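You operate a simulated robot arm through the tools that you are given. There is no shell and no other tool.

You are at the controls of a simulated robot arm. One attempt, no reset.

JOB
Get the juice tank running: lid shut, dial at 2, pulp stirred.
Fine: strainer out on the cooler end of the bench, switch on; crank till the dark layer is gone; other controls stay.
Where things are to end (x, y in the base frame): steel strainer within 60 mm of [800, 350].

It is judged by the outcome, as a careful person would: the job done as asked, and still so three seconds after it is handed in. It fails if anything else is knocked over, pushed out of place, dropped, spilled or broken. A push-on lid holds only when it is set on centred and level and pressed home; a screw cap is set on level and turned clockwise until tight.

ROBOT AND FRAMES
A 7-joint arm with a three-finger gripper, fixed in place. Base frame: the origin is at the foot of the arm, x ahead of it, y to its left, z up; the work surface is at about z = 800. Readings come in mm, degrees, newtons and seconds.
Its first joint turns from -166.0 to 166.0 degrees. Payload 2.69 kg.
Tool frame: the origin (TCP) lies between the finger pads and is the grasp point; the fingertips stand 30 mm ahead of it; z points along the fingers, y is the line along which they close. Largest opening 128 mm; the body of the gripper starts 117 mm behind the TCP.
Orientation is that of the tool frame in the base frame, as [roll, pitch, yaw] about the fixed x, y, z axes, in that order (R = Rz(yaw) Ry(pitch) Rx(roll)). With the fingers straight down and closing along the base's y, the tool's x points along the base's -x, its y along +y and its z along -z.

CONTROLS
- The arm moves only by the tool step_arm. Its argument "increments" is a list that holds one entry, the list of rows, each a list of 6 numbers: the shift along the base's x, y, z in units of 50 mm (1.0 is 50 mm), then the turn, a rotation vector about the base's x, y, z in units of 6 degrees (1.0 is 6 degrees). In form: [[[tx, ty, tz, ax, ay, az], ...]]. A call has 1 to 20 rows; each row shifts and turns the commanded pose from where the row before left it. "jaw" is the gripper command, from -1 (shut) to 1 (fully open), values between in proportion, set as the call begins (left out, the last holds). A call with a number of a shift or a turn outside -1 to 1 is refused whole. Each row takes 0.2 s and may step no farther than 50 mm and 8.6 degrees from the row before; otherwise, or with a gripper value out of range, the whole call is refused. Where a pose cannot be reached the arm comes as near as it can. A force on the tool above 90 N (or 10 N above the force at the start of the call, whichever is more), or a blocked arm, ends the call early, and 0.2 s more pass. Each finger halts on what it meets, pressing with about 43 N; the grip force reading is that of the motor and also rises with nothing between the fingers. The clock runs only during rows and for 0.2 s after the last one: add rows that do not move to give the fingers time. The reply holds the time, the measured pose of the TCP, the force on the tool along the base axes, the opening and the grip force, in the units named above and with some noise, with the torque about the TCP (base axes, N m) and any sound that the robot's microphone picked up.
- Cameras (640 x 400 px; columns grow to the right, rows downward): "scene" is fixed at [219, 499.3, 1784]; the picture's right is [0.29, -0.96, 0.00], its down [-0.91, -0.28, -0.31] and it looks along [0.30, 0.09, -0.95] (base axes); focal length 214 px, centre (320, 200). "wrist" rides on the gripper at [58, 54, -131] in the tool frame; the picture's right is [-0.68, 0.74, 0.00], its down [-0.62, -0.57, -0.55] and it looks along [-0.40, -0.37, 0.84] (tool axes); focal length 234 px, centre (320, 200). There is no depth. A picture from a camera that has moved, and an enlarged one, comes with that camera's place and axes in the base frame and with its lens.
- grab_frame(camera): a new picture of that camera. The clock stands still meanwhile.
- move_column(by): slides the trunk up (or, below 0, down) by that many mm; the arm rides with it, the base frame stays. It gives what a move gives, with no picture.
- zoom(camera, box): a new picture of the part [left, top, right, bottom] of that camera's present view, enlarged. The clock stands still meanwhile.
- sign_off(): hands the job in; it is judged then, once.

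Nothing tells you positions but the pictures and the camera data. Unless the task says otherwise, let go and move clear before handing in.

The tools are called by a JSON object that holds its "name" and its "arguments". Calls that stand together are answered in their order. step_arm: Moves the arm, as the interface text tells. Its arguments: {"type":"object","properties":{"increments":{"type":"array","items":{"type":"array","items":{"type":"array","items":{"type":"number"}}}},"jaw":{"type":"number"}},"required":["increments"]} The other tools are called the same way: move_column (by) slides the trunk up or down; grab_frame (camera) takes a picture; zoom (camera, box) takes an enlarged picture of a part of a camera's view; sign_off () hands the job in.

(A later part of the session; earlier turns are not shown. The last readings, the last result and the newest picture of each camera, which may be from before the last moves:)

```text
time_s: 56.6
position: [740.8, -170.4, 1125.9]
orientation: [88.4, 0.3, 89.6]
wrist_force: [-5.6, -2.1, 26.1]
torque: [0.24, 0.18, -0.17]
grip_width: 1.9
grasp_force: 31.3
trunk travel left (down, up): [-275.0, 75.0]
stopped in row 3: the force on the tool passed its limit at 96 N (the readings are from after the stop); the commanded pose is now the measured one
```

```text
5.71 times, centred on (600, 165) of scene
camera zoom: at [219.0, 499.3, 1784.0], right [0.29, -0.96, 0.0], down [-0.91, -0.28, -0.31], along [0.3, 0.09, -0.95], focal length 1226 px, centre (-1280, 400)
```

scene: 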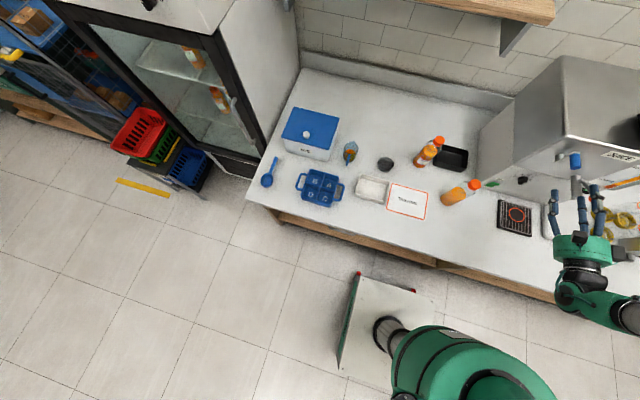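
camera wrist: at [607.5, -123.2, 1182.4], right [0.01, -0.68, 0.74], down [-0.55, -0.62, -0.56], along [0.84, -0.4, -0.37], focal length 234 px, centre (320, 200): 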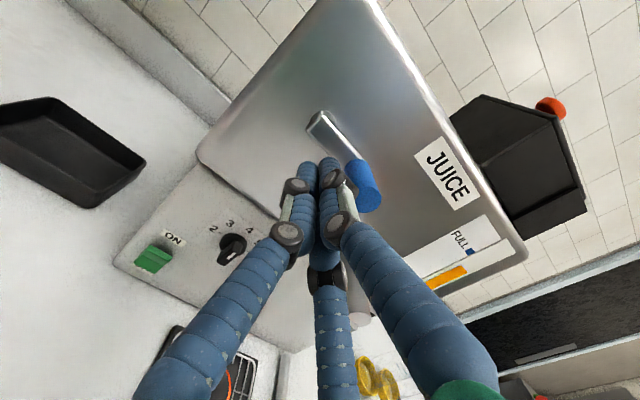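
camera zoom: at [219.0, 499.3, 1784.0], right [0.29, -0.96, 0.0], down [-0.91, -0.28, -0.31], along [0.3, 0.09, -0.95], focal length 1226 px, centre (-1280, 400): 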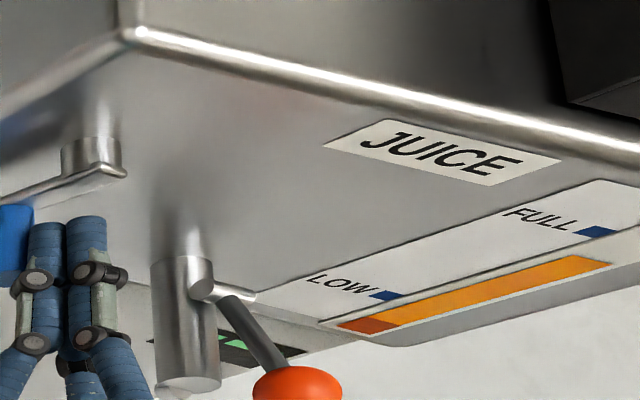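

The push stalled because the fingers ran inside the crank radius; refitting gives hub (y -158.5, z 1151), R 42. I'll back off in x, move behind the grip on its tangent and go on in smaller steps.

{"name": "step_arm", "arguments": {"increments": [[[-0.26, -0.04, 0, 0, 0.27, 0.07], [0, -0.1, -0.4, 0, 0, 0], [0, 0, 0, 0, 0, 0]]]}}

{"name": "zoom", "arguments": {"camera": "wrist", "box": [220, 80, 420, 240]}}

```text
time_s: 57.2
position: [735.1, -178.2, 1124.8]
orientation: [88.4, 0.8, 90.2]
wrist_force: [4.5, -3.6, 14.8]
torque: [0.17, -0.06, -0.01]
grip_width: 2.2
grasp_force: 31.5
trunk travel left (down, up): [-275.0, 75.0]
stopped in row 3: the force on the tool passed its limit at 107 N (the readings are from after the stop); the commanded pose is now the measured one
```

```text
2.50 times, centred on (320, 160) of wrist
camera zoom: at [605.2, -121.1, 1173.2], right [-0.02, -0.67, 0.74], down [-0.53, -0.62, -0.57], along [0.85, -0.41, -0.34], focal length 585 px, centre (320, 300)
```

zoom: 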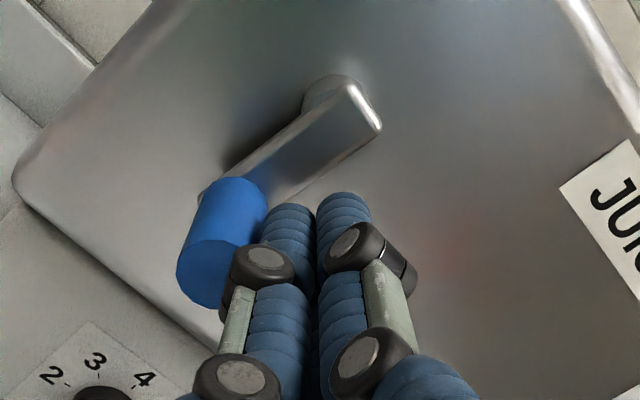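

{"name": "step_arm", "arguments": {"increments": [[[0, -0.05, -0.06, 0.06, 0.13, 0], [0, -0.05, -0.06, 0.06, 0.13, 0], [0, -0.05, -0.06, 0, 0, 0], [0, -0.03, -0.04, 0, 0, 0]]]}}

{"name": "zoom", "arguments": {"camera": "wrist", "box": [220, 80, 420, 240]}}

```text
time_s: 58.2
position: [734.5, -187.0, 1107.4]
orientation: [90.5, -0.2, 90.2]
wrist_force: [-0.3, 0.2, 0.3]
torque: [-0.01, -0.01, 0.02]
grip_width: 2.1
grasp_force: 31.7
trunk travel left (down, up): [-275.0, 75.0]
```

```text
2.50 times, centred on (320, 160) of wrist
camera zoom: at [604.8, -129.4, 1163.0], right [0.01, -0.68, 0.73], down [-0.55, -0.62, -0.56], along [0.83, -0.4, -0.38], focal length 585 px, centre (320, 300)
```

zoom: 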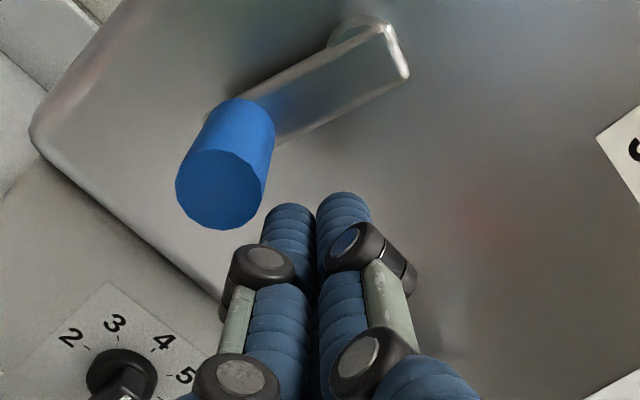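

{"name": "step_arm", "arguments": {"increments": [[[0, 0.094, -0.015, 0, 0, 0], [0, 0.094, -0.015, 0, 0, 0], [0, 0.098, -0.03, 0, 0, 0], [0, 0.098, -0.03, 0, 0, 0], [0, 0.102, -0.009, 0, 0, 0], [0, 0.102, -0.009, 0, 0, 0], [0, 0.101, 0.013, 0, 0, 0], [0, 0.101, 0.013, 0, 0, 0]]]}}

{"name": "zoom", "arguments": {"camera": "wrist", "box": [220, 80, 420, 240]}}

```text
time_s: 60.0
position: [735.6, -147.1, 1105.9]
orientation: [90.4, 0.0, 90.3]
wrist_force: [1.5, -1.8, 0.8]
torque: [0.03, -0.17, -0.26]
grip_width: 1.9
grasp_force: 31.8
trunk travel left (down, up): [-275.0, 75.0]
```

```text
2.50 times, centred on (320, 160) of wrist
camera zoom: at [605.6, -90.1, 1159.9], right [0.01, -0.68, 0.73], down [-0.55, -0.62, -0.56], along [0.84, -0.4, -0.38], focal length 585 px, centre (320, 300)
```

zoom: 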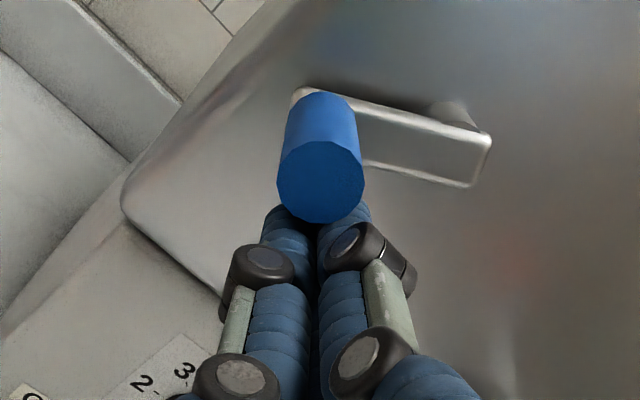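

Slow pushing works with almost no force. Continuing round.

{"name": "step_arm", "arguments": {"increments": [[[0, 0.097, 0.033, 0, 0, 0], [0, 0.097, 0.033, 0, 0, 0], [0, 0.088, 0.053, 0, 0, 0], [0, 0.088, 0.053, 0, 0, 0], [0, 0.075, 0.07, 0, 0, 0], [0, 0.075, 0.07, 0, 0, 0], [0, 0.059, 0.083, 0, 0, 0], [0, 0.059, 0.083, 0, 0, 0], [0, 0.04, 0.095, 0, 0, 0], [0, 0.04, 0.095, 0, 0, 0], [0, 0.019, 0.1, 0, 0, 0], [0, 0.019, 0.1, 0, 0, 0], [0, -0.002, 0.103, 0, 0, 0], [0, -0.002, 0.103, 0, 0, 0], [0, -0.023, 0.1, 0, 0, 0], [0, -0.023, 0.1, 0, 0, 0], [0, -0.043, 0.092, 0, 0, 0], [0, -0.043, 0.092, 0, 0, 0]]]}}

{"name": "zoom", "arguments": {"camera": "wrist", "box": [220, 80, 420, 240]}}

{"name": "zoom", "arguments": {"camera": "scene", "box": [560, 130, 640, 200]}}

```text
time_s: 63.8
position: [733.4, -116.1, 1178.4]
orientation: [90.4, -0.1, 90.2]
wrist_force: [1.3, 1.1, -1.1]
torque: [-0.01, 0.01, 0.05]
grip_width: 2.0
grasp_force: 31.7
trunk travel left (down, up): [-275.0, 75.0]
```

```text
2.50 times, centred on (320, 160) of wrist
camera zoom: at [605.3, -59.4, 1233.3], right [0.01, -0.68, 0.73], down [-0.55, -0.62, -0.56], along [0.83, -0.4, -0.38], focal length 585 px, centre (320, 300)
```

zoom: 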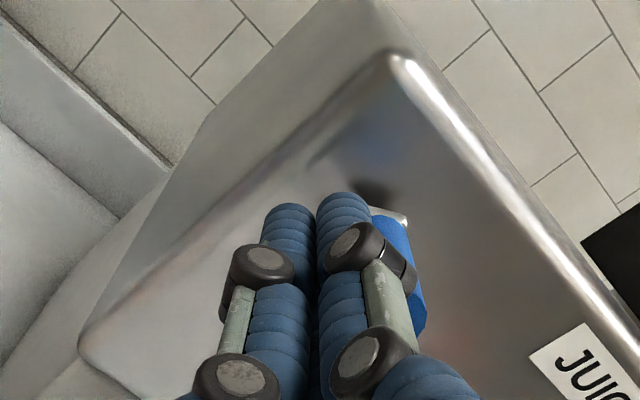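

```text
5.71 times, centred on (600, 165) of scene
camera zoom: at [219.0, 499.3, 1784.0], right [0.29, -0.96, 0.0], down [-0.91, -0.28, -0.31], along [0.3, 0.09, -0.95], focal length 1226 px, centre (-1280, 400)
```

zoom: 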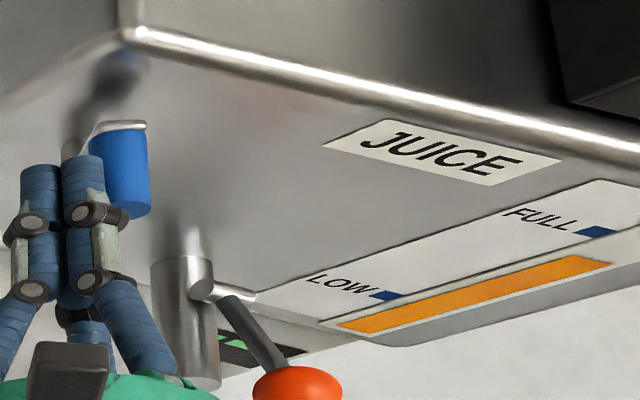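

{"name": "zoom", "arguments": {"camera": "scene", "box": [595, 165, 640, 195]}}

```text
13.33 times, centred on (618, 180) of scene
camera zoom: at [219.0, 499.3, 1784.0], right [0.29, -0.96, 0.0], down [-0.91, -0.28, -0.31], along [0.3, 0.09, -0.95], focal length 2860 px, centre (-3647, 467)
```

zoom: 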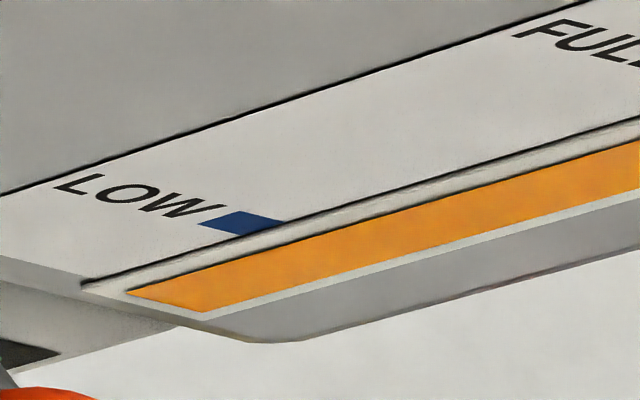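

The gauge is now plain orange — the dark layer is gone. Next the dial: I'll withdraw, roll the hand so the fingers close across y, and line up in front of the dial.

{"name": "step_arm", "arguments": {"increments": [[[-0.6, 0.05, 0, 0, 0, 0], [-0.9, 0, 0, 0, 0, 0], [-0.6, 0, 0, 1, 0, 0], [0, -0.1, -0.2, 1, 0, 0], [0, -0.2, -0.3, 1, 0, 0], [0, -0.2, -0.3, 1, 0, 0], [0, -0.2, -0.3, 1, 0, 0], [0, -0.2, -0.3, 1, 0, 0], [0, -0.2, -0.3, 1, 0, 0], [0, -0.2, -0.3, 1, 0, 0], [0, -0.2, -0.3, 1, 0, 0], [0, -0.2, -0.3, 1, 0, 0], [0, 0, -0.3, 1, 0, 0], [0, 0, -0.3, 1, 0, 0], [0, 0, -0.3, 1, 0, 0], [0, 0, -0.3, 1, 0, 0], [0, 0, 0, 1, 0, 0]]], "jaw": -0.3}}

{"name": "grab_frame", "arguments": {"camera": "wrist"}}

{"name": "grab_frame", "arguments": {"camera": "scene"}}

```text
time_s: 67.4
position: [629.5, -197.1, 988.4]
orientation: [-49.3, -89.8, -130.3]
wrist_force: [-0.1, 0.5, 0.1]
torque: [-0.02, -0.01, 0.03]
grip_width: 44.7
grasp_force: 0.0
trunk travel left (down, up): [-275.0, 75.0]
```

```text
taken
camera wrist: at [501.1, -254.1, 1046.3], right [0.01, -0.73, -0.68], down [-0.55, 0.56, -0.62], along [0.83, 0.38, -0.4], focal length 234 px, centre (320, 200)
```

wrist: 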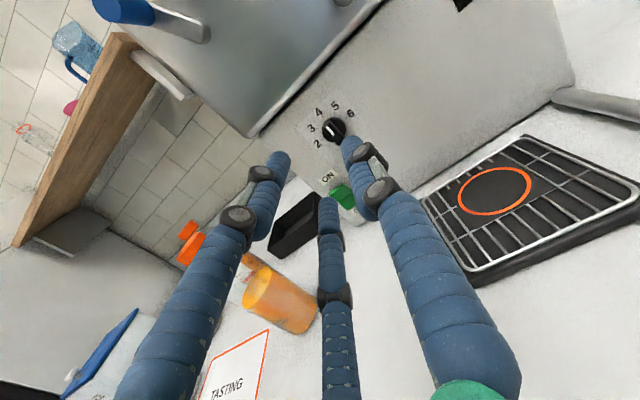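

```text
taken
```

scene: 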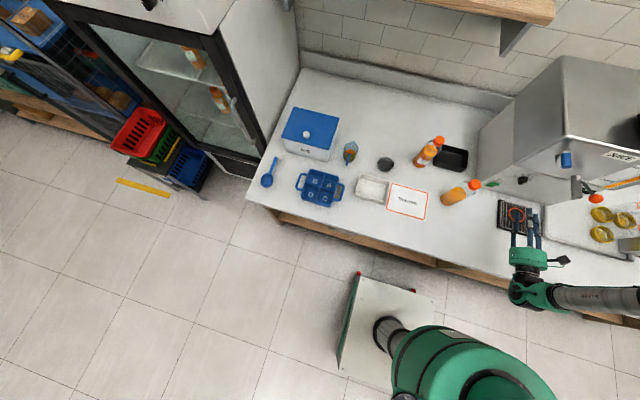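

{"name": "zoom", "arguments": {"camera": "wrist", "box": [290, 80, 390, 160]}}

{"name": "zoom", "arguments": {"camera": "scene", "box": [505, 168, 545, 193]}}

{"name": "zoom", "arguments": {"camera": "wrist", "box": [290, 150, 390, 230]}}

```text
5.00 times, centred on (340, 120) of wrist
camera zoom: at [501.1, -254.1, 1046.3], right [0.01, -0.73, -0.68], down [-0.55, 0.56, -0.62], along [0.83, 0.38, -0.4], focal length 1171 px, centre (220, 600)
```

zoom: 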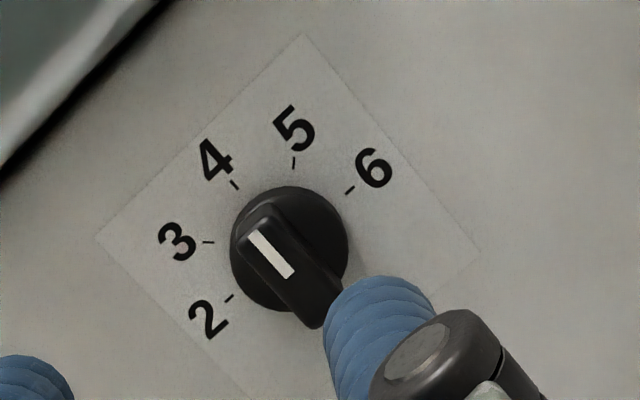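

```text
16.00 times, centred on (525, 180) of scene
camera zoom: at [219.0, 499.3, 1784.0], right [0.29, -0.96, 0.0], down [-0.91, -0.28, -0.31], along [0.3, 0.09, -0.95], focal length 3432 px, centre (-2960, 512)
```

zoom: 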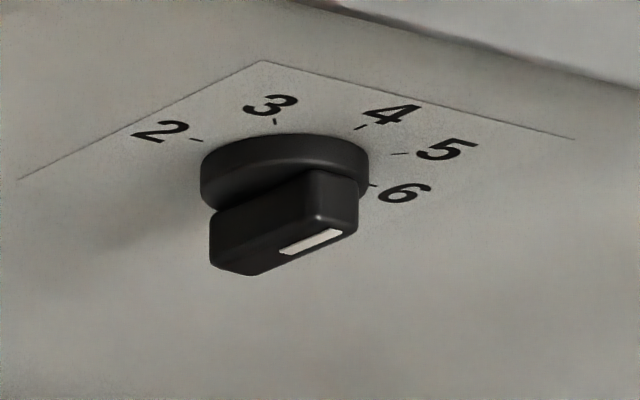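

```text
5.00 times, centred on (340, 190) of wrist
camera zoom: at [501.1, -254.1, 1046.3], right [0.01, -0.73, -0.68], down [-0.55, 0.56, -0.62], along [0.83, 0.38, -0.4], focal length 1171 px, centre (220, 250)
```

zoom: 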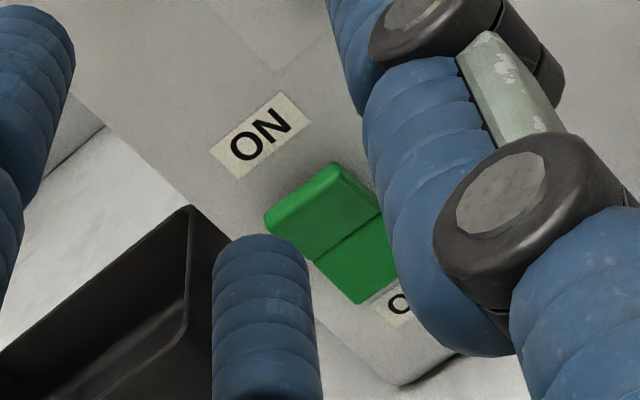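

The dial's bar sits at about (787, -203, 968), vertical with its mark on 4. I'll bring the open fingers around it.

{"name": "step_arm", "arguments": {"increments": [[[0.6, -0.06, -0.2, 0, 0, 0], [0.6, -0.06, -0.2, 0, 0, 0], [0.6, 0, 0, 0, 0, 0], [0.3, 0, 0, 0, 0, 0]]]}}

{"name": "grab_frame", "arguments": {"camera": "wrist"}}

{"name": "zoom", "arguments": {"camera": "wrist", "box": [270, 100, 370, 180]}}

```text
time_s: 68.4
position: [735.5, -204.4, 968.9]
orientation: [-43.2, -89.8, -136.5]
wrist_force: [0.2, -0.1, -0.4]
torque: [0.02, 0.02, 0.0]
grip_width: 44.8
grasp_force: 0.0
trunk travel left (down, up): [-275.0, 75.0]
```

```text
taken
camera wrist: at [606.3, -260.0, 1026.7], right [0.01, -0.73, -0.68], down [-0.55, 0.56, -0.62], along [0.83, 0.38, -0.4], focal length 234 px, centre (320, 200)
```

wrist: 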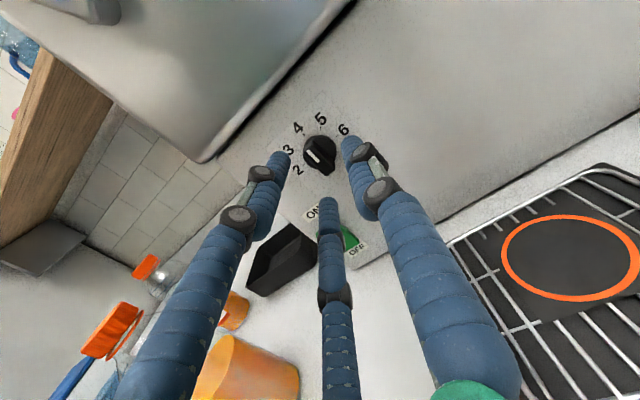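

```text
5.00 times, centred on (320, 140) of wrist
camera zoom: at [606.3, -260.0, 1026.7], right [0.01, -0.73, -0.68], down [-0.55, 0.56, -0.62], along [0.83, 0.38, -0.4], focal length 1171 px, centre (320, 500)
```

zoom: 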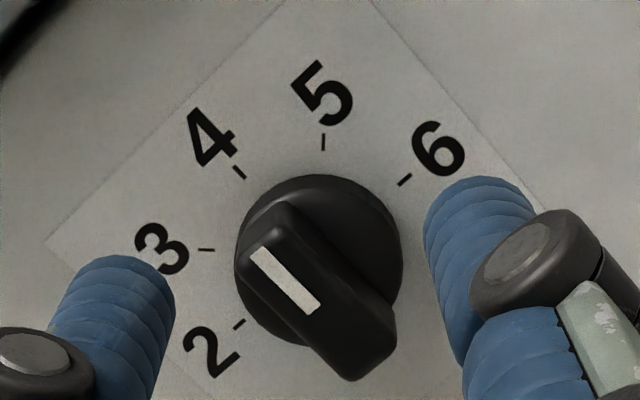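

{"name": "step_arm", "arguments": {"increments": [[[0.35, 0, 0.01, 0, 0, 0], [0.3, 0, 0, 0, 0, 0], [0, 0, 0, 0, 0, 0]]]}}

{"name": "zoom", "arguments": {"camera": "wrist", "box": [250, 90, 390, 200]}}

```text
time_s: 69.2
position: [765.7, -203.6, 969.1]
orientation: [-89.0, -89.8, -90.6]
wrist_force: [-11.7, 6.0, -4.6]
torque: [0.01, 0.37, 0.28]
grip_width: 50.8
grasp_force: 4.2
trunk travel left (down, up): [-275.0, 75.0]
```

```text
3.64 times, centred on (320, 145) of wrist
camera zoom: at [637.2, -260.3, 1026.9], right [0.01, -0.73, -0.68], down [-0.55, 0.56, -0.61], along [0.83, 0.38, -0.4], focal length 852 px, centre (320, 400)
```

zoom: 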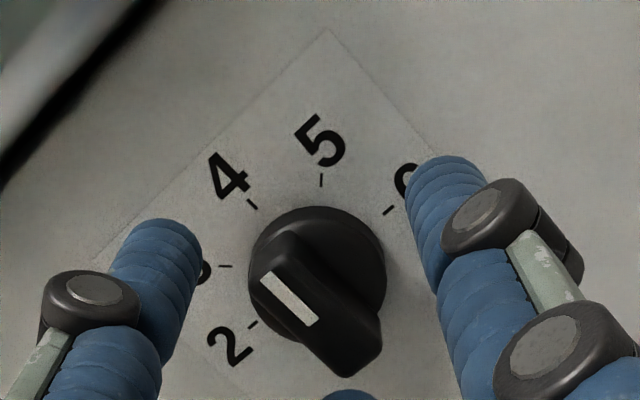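

The fingertips reach about 45 mm ahead of the TCP, so they touched the panel. I'll back off to x ≈ 753 and close on the bar.

{"name": "step_arm", "arguments": {"increments": [[[-0.3, 0, 0, 0, 0, 0], [0, 0, 0, 0, 0, 0]]]}}

{"name": "step_arm", "arguments": {"increments": [[[0, 0, 0, 0, 0, 0], [0, 0, 0, 0, 0, 0], [0, 0, 0, 0, 0, 0]]], "jaw": -1}}

{"name": "zoom", "arguments": {"camera": "wrist", "box": [250, 90, 390, 200]}}

```text
time_s: 69.8
position: [751.8, -205.3, 971.2]
orientation: [-24.1, -89.8, -155.6]
wrist_force: [-0.6, -0.9, 0.3]
torque: [0.0, 0.03, -0.02]
grip_width: 44.8
grasp_force: 0.1
trunk travel left (down, up): [-275.0, 75.0]
```

```text
time_s: 70.6
position: [751.8, -205.1, 968.5]
orientation: [-39.9, -89.7, -139.6]
wrist_force: [-0.1, 0.3, 0.7]
torque: [-0.03, -0.02, 0.01]
grip_width: 2.1
grasp_force: 31.6
trunk travel left (down, up): [-275.0, 75.0]
```

```text
3.64 times, centred on (320, 145) of wrist
camera zoom: at [622.9, -261.3, 1027.7], right [0.01, -0.73, -0.68], down [-0.55, 0.56, -0.62], along [0.83, 0.38, -0.4], focal length 852 px, centre (320, 400)
```

zoom: 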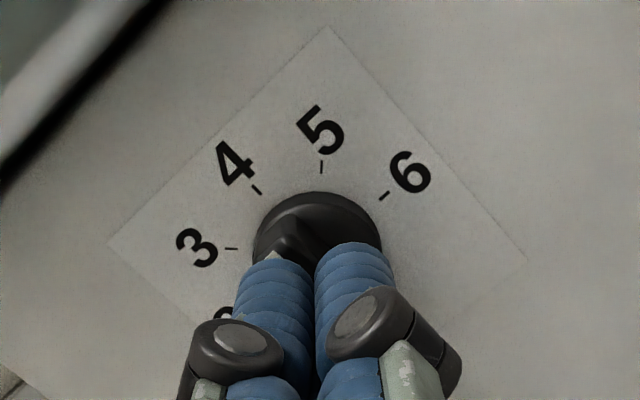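

The jaws closed in front of the knob, so the fingertips do reach only ~30 mm ahead; the earlier touch was one of the three fingers on the bar's lower end. I'll back off, open wider and go in to grip the round base of the dial.

{"name": "step_arm", "arguments": {"increments": [[[-0.5, 0, 0, 0, 0, 0], [0, 0, 0, 0, 0, 0]]]}}

{"name": "step_arm", "arguments": {"increments": [[[0, 0, 0, 0, 0, 0], [0, 0, 0, 0, 0, 0], [0.4, 0, 0, 0, 0, 0], [0.3, 0, 0, 0, 0, 0], [0.2, 0, 0, 0, 0, 0], [0.1, 0, 0, 0, 0, 0]]], "jaw": 0.15}}

{"name": "zoom", "arguments": {"camera": "wrist", "box": [240, 80, 400, 210]}}

```text
time_s: 71.2
position: [725.7, -204.3, 970.0]
orientation: [-39.9, -89.9, -139.8]
wrist_force: [0.0, -0.3, -0.5]
torque: [0.0, 0.02, -0.03]
grip_width: 2.3
grasp_force: 31.7
trunk travel left (down, up): [-275.0, 75.0]
```

```text
time_s: 72.6
position: [777.9, -204.8, 967.3]
orientation: [-47.6, -89.7, -132.1]
wrist_force: [0.3, 0.0, -0.7]
torque: [0.0, -0.02, 0.0]
grip_width: 73.6
grasp_force: 0.0
trunk travel left (down, up): [-275.0, 75.0]
```

```text
3.08 times, centred on (320, 145) of wrist
camera zoom: at [648.4, -260.5, 1026.4], right [0.01, -0.73, -0.68], down [-0.55, 0.56, -0.62], along [0.83, 0.38, -0.4], focal length 720 px, centre (320, 369)
```

zoom: 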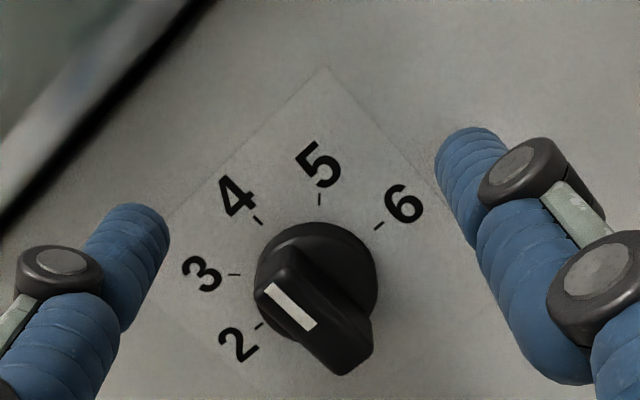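

{"name": "step_arm", "arguments": {"increments": [[[0.04, 0.01, 0.03, 0, 0, 0], [0, 0, 0, 0, 0, 0], [0, 0, 0, 0, 0, 0], [0, 0, 0, 0, 0, 0]]], "jaw": -1}}

{"name": "zoom", "arguments": {"camera": "wrist", "box": [240, 80, 400, 210]}}

{"name": "zoom", "arguments": {"camera": "scene", "box": [495, 160, 555, 200]}}

```text
time_s: 73.6
position: [778.9, -198.2, 970.4]
orientation: [9.1, -89.8, 171.6]
wrist_force: [3.9, 63.4, 14.4]
torque: [0.32, -0.51, 1.26]
grip_width: 19.2
grasp_force: 42.3
trunk travel left (down, up): [-275.0, 75.0]
```

```text
3.08 times, centred on (320, 145) of wrist
camera zoom: at [650.7, -255.2, 1029.1], right [0.01, -0.74, -0.68], down [-0.55, 0.56, -0.62], along [0.83, 0.38, -0.4], focal length 720 px, centre (320, 369)
```

zoom: 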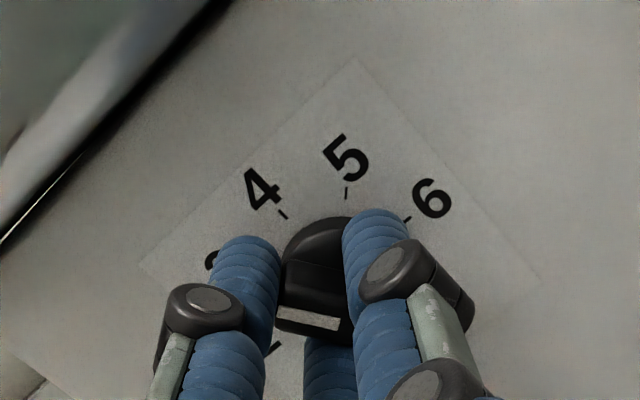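

```text
10.00 times, centred on (525, 180) of scene
camera zoom: at [219.0, 499.3, 1784.0], right [0.29, -0.96, 0.0], down [-0.91, -0.28, -0.31], along [0.3, 0.09, -0.95], focal length 2145 px, centre (-1730, 400)
```

zoom: 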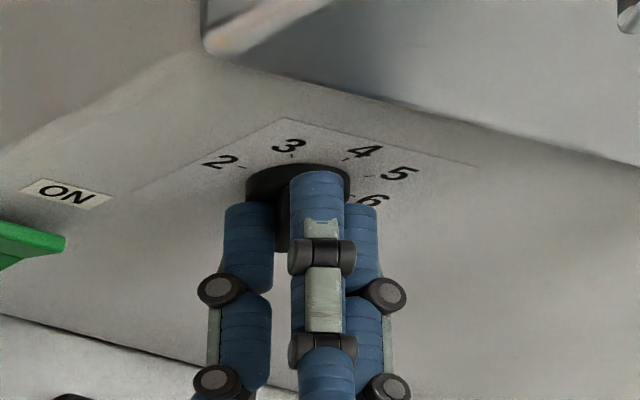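

Closing the three fingers has already turned the dial part way (about to 3) and loaded the arm sideways. I'll relieve the side load first, then turn on about the knob axis.

{"name": "step_arm", "arguments": {"increments": [[[0, 0.05, 0.0, 0, 0, 0], [0, 0.05, 0.02, 0, 0, 0]]]}}

{"name": "zoom", "arguments": {"camera": "wrist", "box": [240, 80, 400, 210]}}

```text
time_s: 74.2
position: [778.6, -196.8, 972.2]
orientation: [-2.4, -89.8, -177.1]
wrist_force: [7.7, 34.2, 7.9]
torque: [0.2, -0.06, 0.88]
grip_width: 18.3
grasp_force: 43.1
trunk travel left (down, up): [-275.0, 75.0]
```

```text
3.08 times, centred on (320, 145) of wrist
camera zoom: at [650.4, -253.3, 1029.3], right [0.01, -0.74, -0.68], down [-0.55, 0.56, -0.62], along [0.83, 0.38, -0.4], focal length 720 px, centre (320, 369)
```

zoom: 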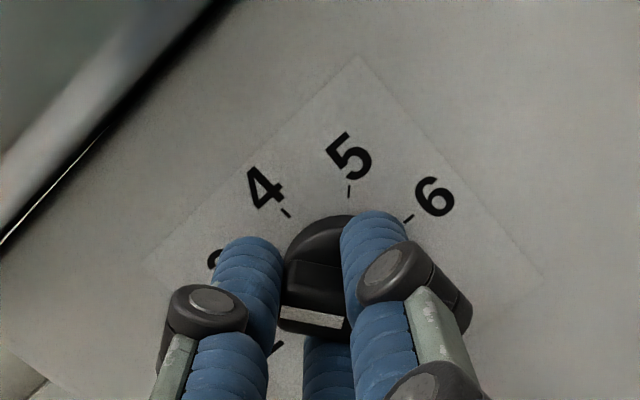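

{"name": "step_arm", "arguments": {"increments": [[[0, 0, -0.01, -0.7, 0, 0], [0, 0, -0.01, -0.7, 0, 0], [0, -0.01, -0.01, -0.7, 0, 0], [0, -0.01, -0.02, -0.7, 0, 0]]]}}

{"name": "zoom", "arguments": {"camera": "wrist", "box": [240, 80, 400, 210]}}

{"name": "zoom", "arguments": {"camera": "scene", "box": [495, 160, 555, 200]}}

```text
time_s: 75.2
position: [778.9, -194.1, 970.0]
orientation: [89.5, -73.0, 91.3]
wrist_force: [20.8, 52.8, 16.0]
torque: [0.25, -0.19, 1.09]
grip_width: 18.3
grasp_force: 42.3
trunk travel left (down, up): [-275.0, 75.0]
```

```text
3.08 times, centred on (320, 145) of wrist
camera zoom: at [650.4, -232.9, 1041.5], right [0.01, -0.9, -0.43], down [-0.55, 0.35, -0.76], along [0.83, 0.25, -0.49], focal length 720 px, centre (320, 369)
```

zoom: 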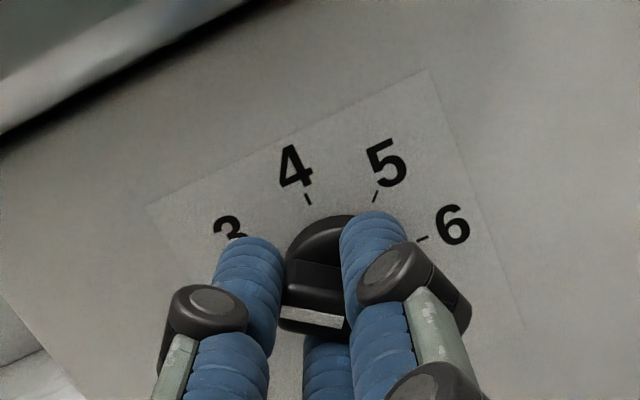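

```text
10.00 times, centred on (525, 180) of scene
camera zoom: at [219.0, 499.3, 1784.0], right [0.29, -0.96, 0.0], down [-0.91, -0.28, -0.31], along [0.3, 0.09, -0.95], focal length 2145 px, centre (-1730, 400)
```

zoom: 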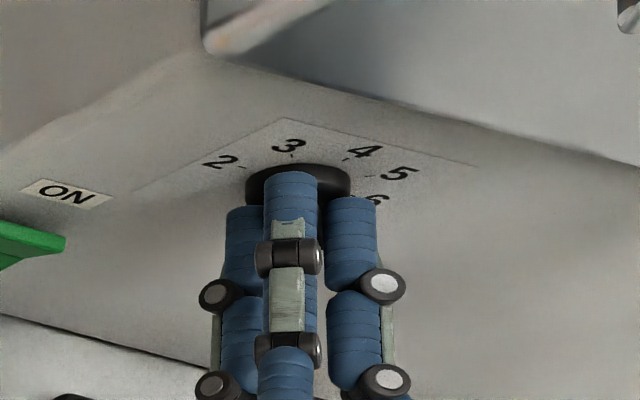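

{"name": "step_arm", "arguments": {"increments": [[[0, 0.08, 0.03, 0, 0, 0], [0, 0, -0.02, -0.8, 0, 0], [0, 0, -0.02, -0.8, 0, 0], [0, -0.005, -0.02, -0.8, 0, 0], [0, -0.005, -0.02, -0.8, 0, 0]]]}}

{"name": "zoom", "arguments": {"camera": "wrist", "box": [240, 80, 400, 210]}}

```text
time_s: 76.4
position: [779.2, -193.8, 968.8]
orientation: [89.9, -53.9, 90.7]
wrist_force: [18.5, 44.7, 25.6]
torque: [-0.03, -0.7, 0.77]
grip_width: 17.4
grasp_force: 42.4
trunk travel left (down, up): [-275.0, 75.0]
```

```text
3.08 times, centred on (320, 145) of wrist
camera zoom: at [649.9, -205.2, 1047.1], right [0.01, -0.99, -0.11], down [-0.55, 0.09, -0.83], along [0.84, 0.07, -0.54], focal length 720 px, centre (320, 369)
```

zoom: 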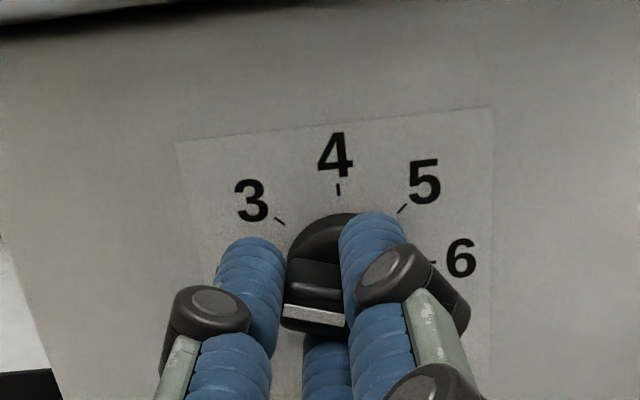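

{"name": "step_arm", "arguments": {"increments": [[[0, 0.04, 0.02, 0, 0, 0], [0, 0, -0.02, -0.9, 0, 0], [0, 0, -0.02, -0.9, 0, 0], [0, 0, -0.02, -0.7, 0, 0]]]}}

{"name": "zoom", "arguments": {"camera": "wrist", "box": [240, 80, 400, 210]}}

```text
time_s: 77.4
position: [779.0, -193.2, 966.6]
orientation: [90.1, -38.9, 90.4]
wrist_force: [12.9, 38.8, 33.0]
torque: [-0.19, -0.85, 0.84]
grip_width: 17.2
grasp_force: 42.7
trunk travel left (down, up): [-275.0, 75.0]
```

```text
3.08 times, centred on (320, 145) of wrist
camera zoom: at [649.8, -183.5, 1045.1], right [0.01, -0.99, 0.15], down [-0.55, -0.13, -0.83], along [0.84, -0.07, -0.54], focal length 720 px, centre (320, 369)
```

zoom: 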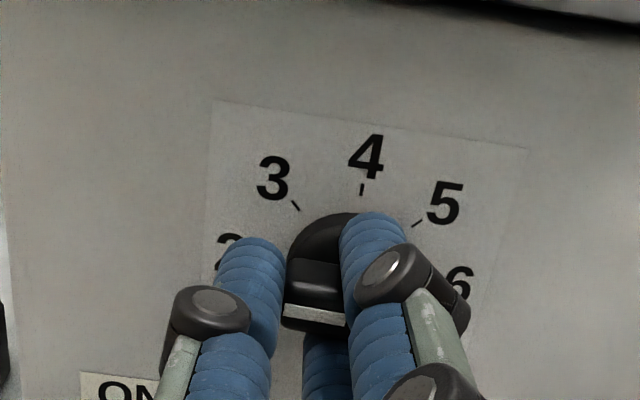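

The pointer is now parallel to the 2–6 line, pointing at 2. I'll relieve the side load, open wide and back away to check.

{"name": "step_arm", "arguments": {"increments": [[[0, 0.05, 0.04, 0, 0, 0], [0, 0, 0, 0, 0, 0]]]}}

{"name": "step_arm", "arguments": {"increments": [[[0, 0, 0, 0, 0, 0], [0, 0, 0, 0, 0, 0], [0, 0, 0, 0, 0, 0]]], "jaw": 0.2}}

{"name": "step_arm", "arguments": {"increments": [[[-0.4, 0, 0, 0, 0, 0], [-0.7, 0, 0, 0, 0, 0], [-0.8, 0, 0, 0, 0, 0]]]}}

{"name": "zoom", "arguments": {"camera": "wrist", "box": [240, 80, 400, 210]}}

{"name": "zoom", "arguments": {"camera": "scene", "box": [505, 168, 545, 193]}}

```text
time_s: 78.0
position: [779.2, -192.7, 966.3]
orientation: [90.2, -39.0, 90.1]
wrist_force: [19.8, 15.2, 24.2]
torque: [-0.14, -0.49, 0.11]
grip_width: 17.4
grasp_force: 42.7
trunk travel left (down, up): [-275.0, 75.0]
```

```text
time_s: 78.8
position: [777.9, -191.5, 964.9]
orientation: [90.4, -39.3, 90.2]
wrist_force: [-0.4, 0.7, -0.6]
torque: [-0.01, -0.04, -0.01]
grip_width: 76.8
grasp_force: 0.0
trunk travel left (down, up): [-275.0, 75.0]
```

```text
time_s: 79.6
position: [683.1, -192.8, 966.9]
orientation: [90.3, -39.1, 90.1]
wrist_force: [0.3, 0.0, -0.3]
torque: [0.02, 0.02, -0.01]
grip_width: 76.7
grasp_force: 0.1
trunk travel left (down, up): [-275.0, 75.0]
```

```text
3.08 times, centred on (320, 145) of wrist
camera zoom: at [553.9, -183.2, 1046.1], right [0.01, -0.99, 0.14], down [-0.55, -0.12, -0.83], along [0.83, -0.07, -0.55], focal length 720 px, centre (320, 369)
```

zoom: 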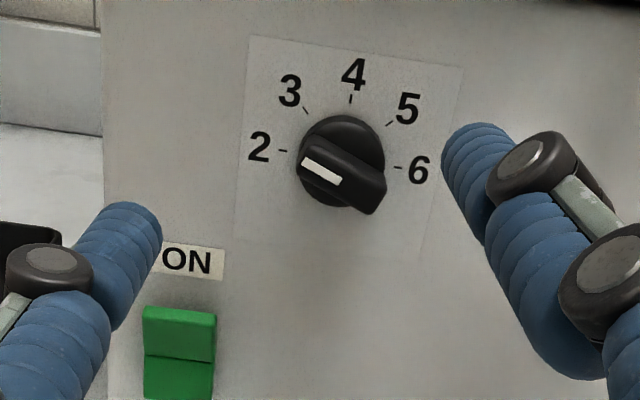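

```text
16.00 times, centred on (525, 180) of scene
camera zoom: at [219.0, 499.3, 1784.0], right [0.29, -0.96, 0.0], down [-0.91, -0.28, -0.31], along [0.3, 0.09, -0.95], focal length 3432 px, centre (-2960, 512)
```

zoom: 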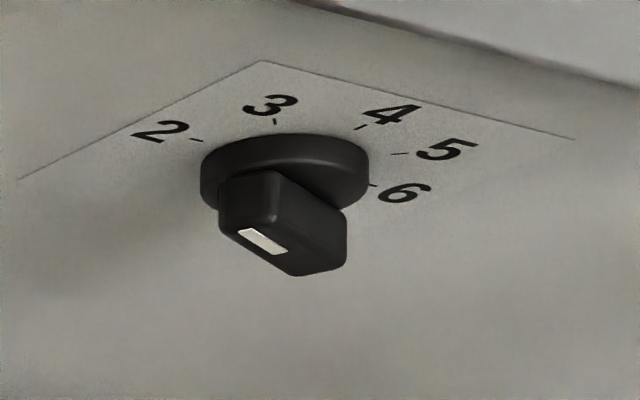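

The dial ended a bit short of 2 (about 25° off), as the fingers dragged it when opening. I'll close the fingers and nudge the pointer end down from above with the fingertip.

{"name": "step_arm", "arguments": {"increments": [[[0, 0.04, 0.5, 0, 0, 0], [0, 0.04, 0.44, 0, 0, 0], [0, 0, 0, 0, 0, 0]]], "jaw": -1}}

{"name": "step_arm", "arguments": {"increments": [[[0.6, 0, 0, 0, 0, 0], [0.6, 0, 0, 0, 0, 0], [0.5, 0, 0, 0, 0, 0]]]}}

{"name": "zoom", "arguments": {"camera": "wrist", "box": [240, 80, 400, 210]}}

```text
time_s: 80.4
position: [684.4, -187.9, 1014.6]
orientation: [90.2, -39.2, 90.3]
wrist_force: [-0.8, 0.4, -0.4]
torque: [0.0, 0.0, -0.01]
grip_width: 2.2
grasp_force: 31.9
trunk travel left (down, up): [-275.0, 75.0]
```

```text
time_s: 81.2
position: [768.8, -185.7, 1012.6]
orientation: [90.3, -39.1, 90.2]
wrist_force: [0.3, -1.1, 0.8]
torque: [0.01, -0.04, 0.01]
grip_width: 2.3
grasp_force: 31.3
trunk travel left (down, up): [-275.0, 75.0]
```

```text
3.08 times, centred on (320, 145) of wrist
camera zoom: at [638.4, -177.7, 1091.5], right [0.01, -0.99, 0.14], down [-0.55, -0.12, -0.82], along [0.83, -0.07, -0.55], focal length 720 px, centre (320, 369)
```

zoom: 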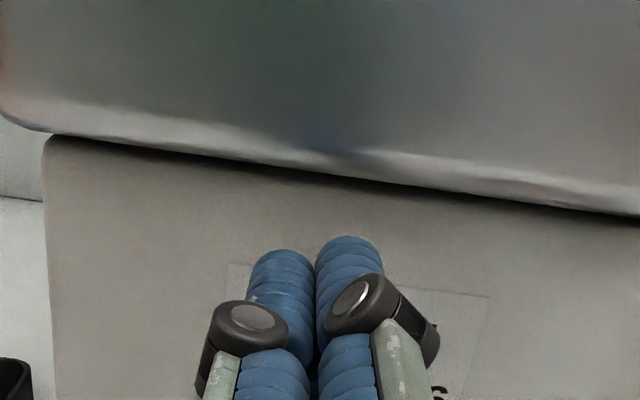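

{"name": "step_arm", "arguments": {"increments": [[[0, 0, -0.08, 0, 0, 0], [0, 0, -0.08, 0, 0, 0], [0, 0, -0.08, 0, 0, 0]]]}}

{"name": "zoom", "arguments": {"camera": "scene", "box": [505, 168, 545, 193]}}

{"name": "zoom", "arguments": {"camera": "wrist", "box": [270, 110, 390, 210]}}

```text
time_s: 82.0
position: [767.3, -187.6, 1001.8]
orientation: [90.3, -39.1, 90.3]
wrist_force: [0.5, 0.3, 0.6]
torque: [-0.03, 0.05, 0.0]
grip_width: 2.2
grasp_force: 31.8
trunk travel left (down, up): [-275.0, 75.0]
```

```text
16.00 times, centred on (525, 180) of scene
camera zoom: at [219.0, 499.3, 1784.0], right [0.29, -0.96, 0.0], down [-0.91, -0.28, -0.31], along [0.3, 0.09, -0.95], focal length 3432 px, centre (-2960, 512)
```

zoom: 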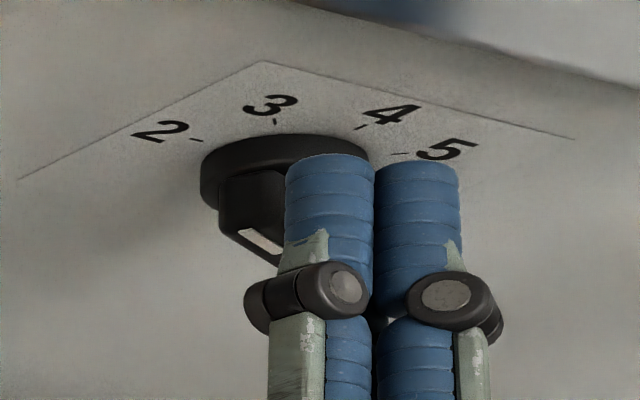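

```text
4.00 times, centred on (330, 160) of wrist
camera zoom: at [639.1, -178.7, 1080.4], right [0.01, -0.99, 0.14], down [-0.55, -0.12, -0.82], along [0.83, -0.07, -0.55], focal length 937 px, centre (280, 360)
```

zoom: 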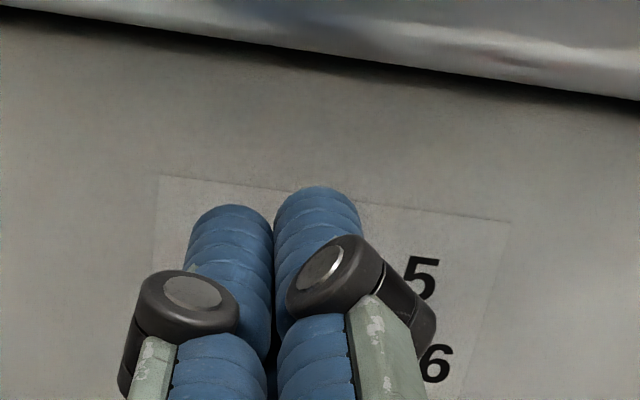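

{"name": "step_arm", "arguments": {"increments": [[[0, 0, -0.06, 0, 0, 0], [0, 0, -0.06, 0, 0, 0]]]}}

{"name": "zoom", "arguments": {"camera": "scene", "box": [505, 168, 545, 193]}}

```text
time_s: 82.6
position: [768.5, -187.9, 995.5]
orientation: [90.3, -39.1, 90.2]
wrist_force: [0.5, 0.9, 0.5]
torque: [0.03, 0.01, -0.02]
grip_width: 2.2
grasp_force: 31.4
trunk travel left (down, up): [-275.0, 75.0]
```

```text
16.00 times, centred on (525, 180) of scene
camera zoom: at [219.0, 499.3, 1784.0], right [0.29, -0.96, 0.0], down [-0.91, -0.28, -0.31], along [0.3, 0.09, -0.95], focal length 3432 px, centre (-2960, 512)
```

zoom: 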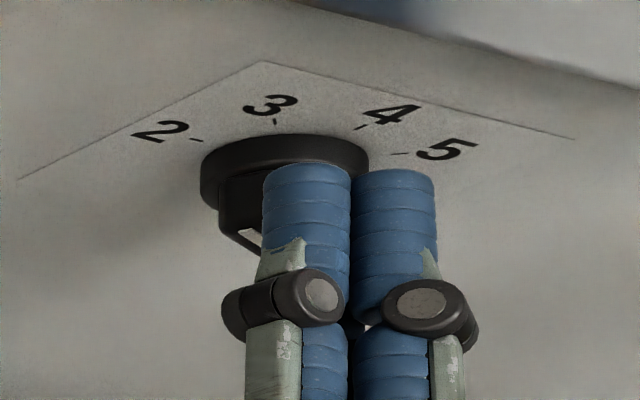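

{"name": "step_arm", "arguments": {"increments": [[[0, 0, -0.06, 0, 0, 0], [0, 0, -0.06, 0, 0, 0]]]}}

{"name": "zoom", "arguments": {"camera": "scene", "box": [505, 168, 545, 193]}}

```text
time_s: 83.2
position: [767.0, -188.2, 987.4]
orientation: [90.3, -39.1, 90.2]
wrist_force: [0.2, -0.4, -0.1]
torque: [-0.01, -0.02, 0.0]
grip_width: 2.3
grasp_force: 31.5
trunk travel left (down, up): [-275.0, 75.0]
```

```text
16.00 times, centred on (525, 180) of scene
camera zoom: at [219.0, 499.3, 1784.0], right [0.29, -0.96, 0.0], down [-0.91, -0.28, -0.31], along [0.3, 0.09, -0.95], focal length 3432 px, centre (-2960, 512)
```

zoom: 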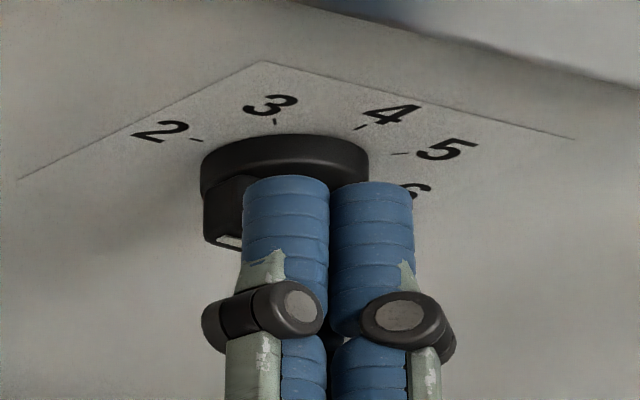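

{"name": "step_arm", "arguments": {"increments": [[[-0.4, 0, 0, 0, 0, 0], [-0.6, 0, 0, 0, 0, 0], [-0.6, 0.3, 0, 0, 0, 0]]]}}

{"name": "zoom", "arguments": {"camera": "scene", "box": [505, 168, 545, 193]}}

{"name": "zoom", "arguments": {"camera": "wrist", "box": [240, 80, 400, 210]}}

```text
time_s: 84.0
position: [688.4, -172.5, 991.2]
orientation: [90.2, -39.2, 90.2]
wrist_force: [0.2, 0.0, 0.8]
torque: [0.01, 0.03, 0.0]
grip_width: 2.2
grasp_force: 31.4
trunk travel left (down, up): [-275.0, 75.0]
```

```text
16.00 times, centred on (525, 180) of scene
camera zoom: at [219.0, 499.3, 1784.0], right [0.29, -0.96, 0.0], down [-0.91, -0.28, -0.31], along [0.3, 0.09, -0.95], focal length 3432 px, centre (-2960, 512)
```

zoom: 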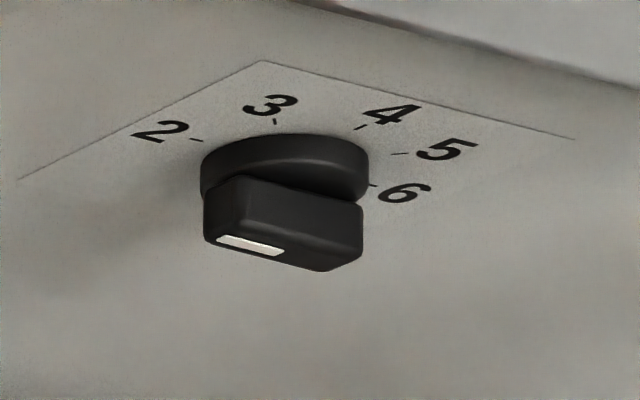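

```text
3.08 times, centred on (320, 145) of wrist
camera zoom: at [559.2, -163.4, 1069.4], right [0.01, -0.99, 0.14], down [-0.55, -0.12, -0.83], along [0.83, -0.07, -0.55], focal length 720 px, centre (320, 369)
```

zoom: 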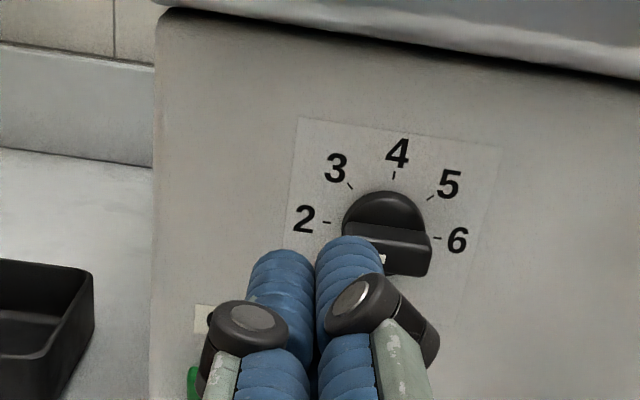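

The dial bar is now parallel with the 2–6 line, pointing at 2. Next the switch: its upper (ON) half is at about (810, -145, 888). I'll tilt the hand a little downward and line up in front of it.

{"name": "step_arm", "arguments": {"increments": [[[0, 0.2, -0.2, 0, 1, 0], [0, 0.2, -0.3, 0, 1, 0], [0.2, 0.1, -0.3, 0, 1, 0], [0.3, 0.05, -0.4, 0, 1, 0], [0.3, 0, -0.4, 0, 1, 0], [0.2, 0, 0, 0, 0, 0]]]}}

{"name": "grab_frame", "arguments": {"camera": "wrist"}}

{"name": "grab_frame", "arguments": {"camera": "scene"}}

```text
time_s: 85.4
position: [738.5, -145.8, 908.7]
orientation: [127.1, -33.3, 68.0]
wrist_force: [0.0, -0.6, 0.3]
torque: [0.0, 0.0, -0.01]
grip_width: 2.1
grasp_force: 31.3
trunk travel left (down, up): [-275.0, 75.0]
```

```text
taken
camera wrist: at [666.6, -136.8, 1042.9], right [0.08, -0.99, 0.12], down [-0.89, -0.12, -0.44], along [0.45, -0.07, -0.89], focal length 234 px, centre (320, 200)
```

wrist: 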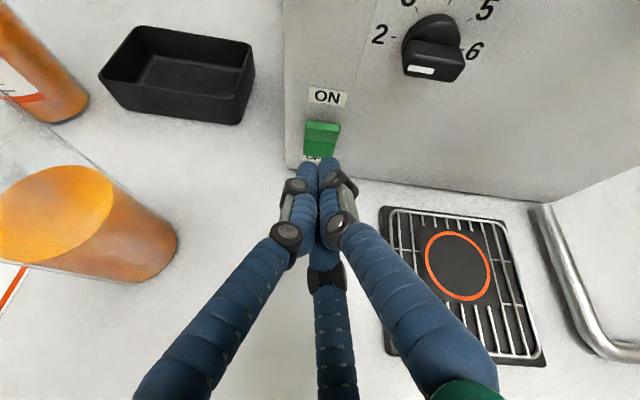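

```text
taken
```

scene: 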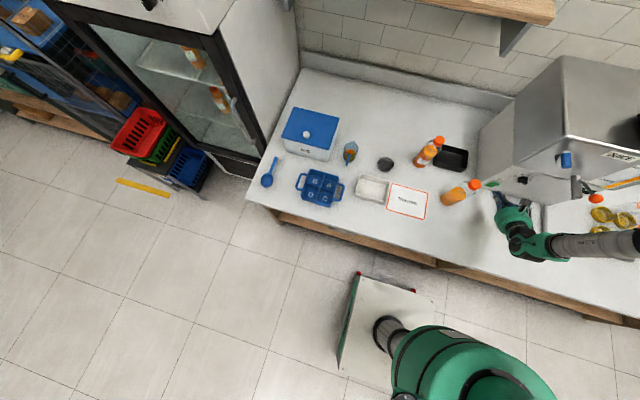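

{"name": "zoom", "arguments": {"camera": "wrist", "box": [360, 0, 500, 90]}}

{"name": "zoom", "arguments": {"camera": "wrist", "box": [270, 80, 370, 180]}}

```text
4.44 times, centred on (430, 45) of wrist
camera zoom: at [666.6, -136.8, 1042.9], right [0.08, -0.99, 0.12], down [-0.89, -0.12, -0.44], along [0.45, -0.07, -0.89], focal length 1041 px, centre (-169, 889)
```

zoom: 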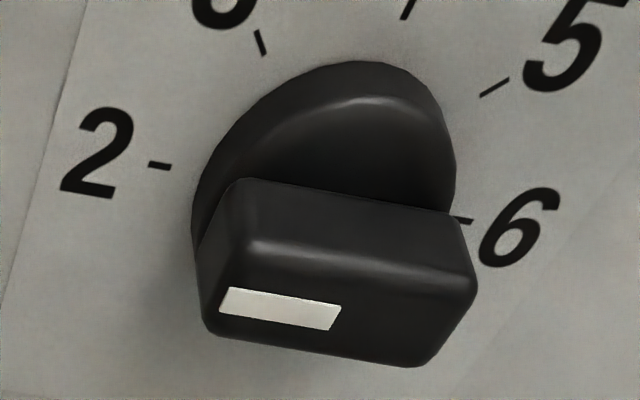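

```text
4.00 times, centred on (320, 130) of wrist
camera zoom: at [666.6, -136.8, 1042.9], right [0.08, -0.99, 0.12], down [-0.89, -0.12, -0.44], along [0.45, -0.07, -0.89], focal length 937 px, centre (320, 480)
```

zoom: 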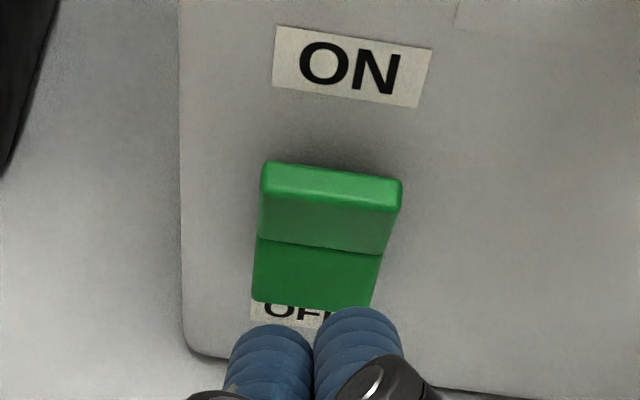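

The dial mark points squarely at 2. The rocker's upper half stands out, so I'll press it in with the closed fingertips, slowly.

{"name": "step_arm", "arguments": {"increments": [[[0.2, 0, -0.06, 0, 0, 0], [0.2, 0, -0.06, 0, 0, 0], [0.1, 0, 0, 0, 0, 0], [0.1, 0, 0, 0, 0, 0]]]}}

{"name": "zoom", "arguments": {"camera": "wrist", "box": [270, 80, 370, 180]}}

```text
time_s: 86.4
position: [768.4, -146.3, 902.8]
orientation: [126.9, -33.2, 68.0]
wrist_force: [-0.6, -0.1, -1.0]
torque: [-0.01, 0.01, -0.02]
grip_width: 2.2
grasp_force: 31.7
trunk travel left (down, up): [-275.0, 75.0]
```

```text
4.00 times, centred on (320, 130) of wrist
camera zoom: at [696.7, -136.5, 1036.9], right [0.08, -0.99, 0.12], down [-0.89, -0.12, -0.44], along [0.45, -0.07, -0.89], focal length 937 px, centre (320, 480)
```

zoom: 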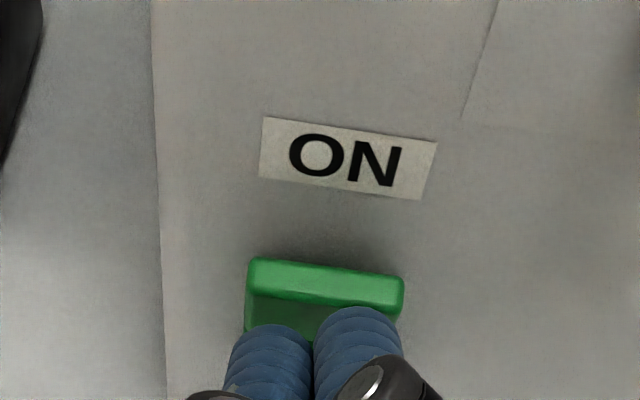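

{"name": "step_arm", "arguments": {"increments": [[[0.1, 0, 0, 0, 0, 0], [0.1, 0, 0, 0, 0, 0]]]}}

{"name": "zoom", "arguments": {"camera": "wrist", "box": [270, 80, 370, 180]}}

```text
time_s: 87.0
position: [779.3, -145.6, 902.5]
orientation: [127.1, -33.2, 68.0]
wrist_force: [0.4, 0.5, -0.5]
torque: [0.01, 0.0, -0.01]
grip_width: 2.1
grasp_force: 31.8
trunk travel left (down, up): [-275.0, 75.0]
```

```text
4.00 times, centred on (320, 130) of wrist
camera zoom: at [706.9, -136.7, 1036.5], right [0.08, -0.99, 0.12], down [-0.89, -0.12, -0.44], along [0.45, -0.07, -0.89], focal length 937 px, centre (320, 480)
```

zoom: 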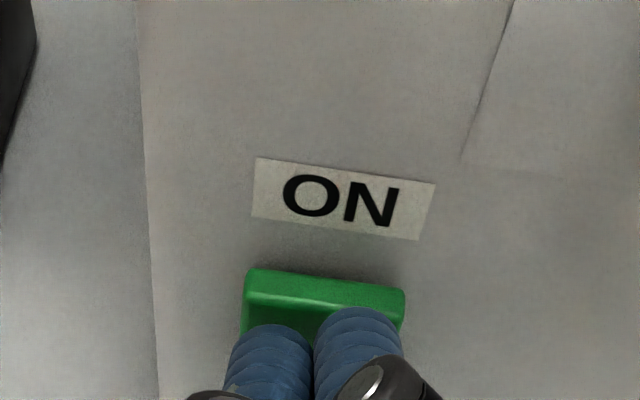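

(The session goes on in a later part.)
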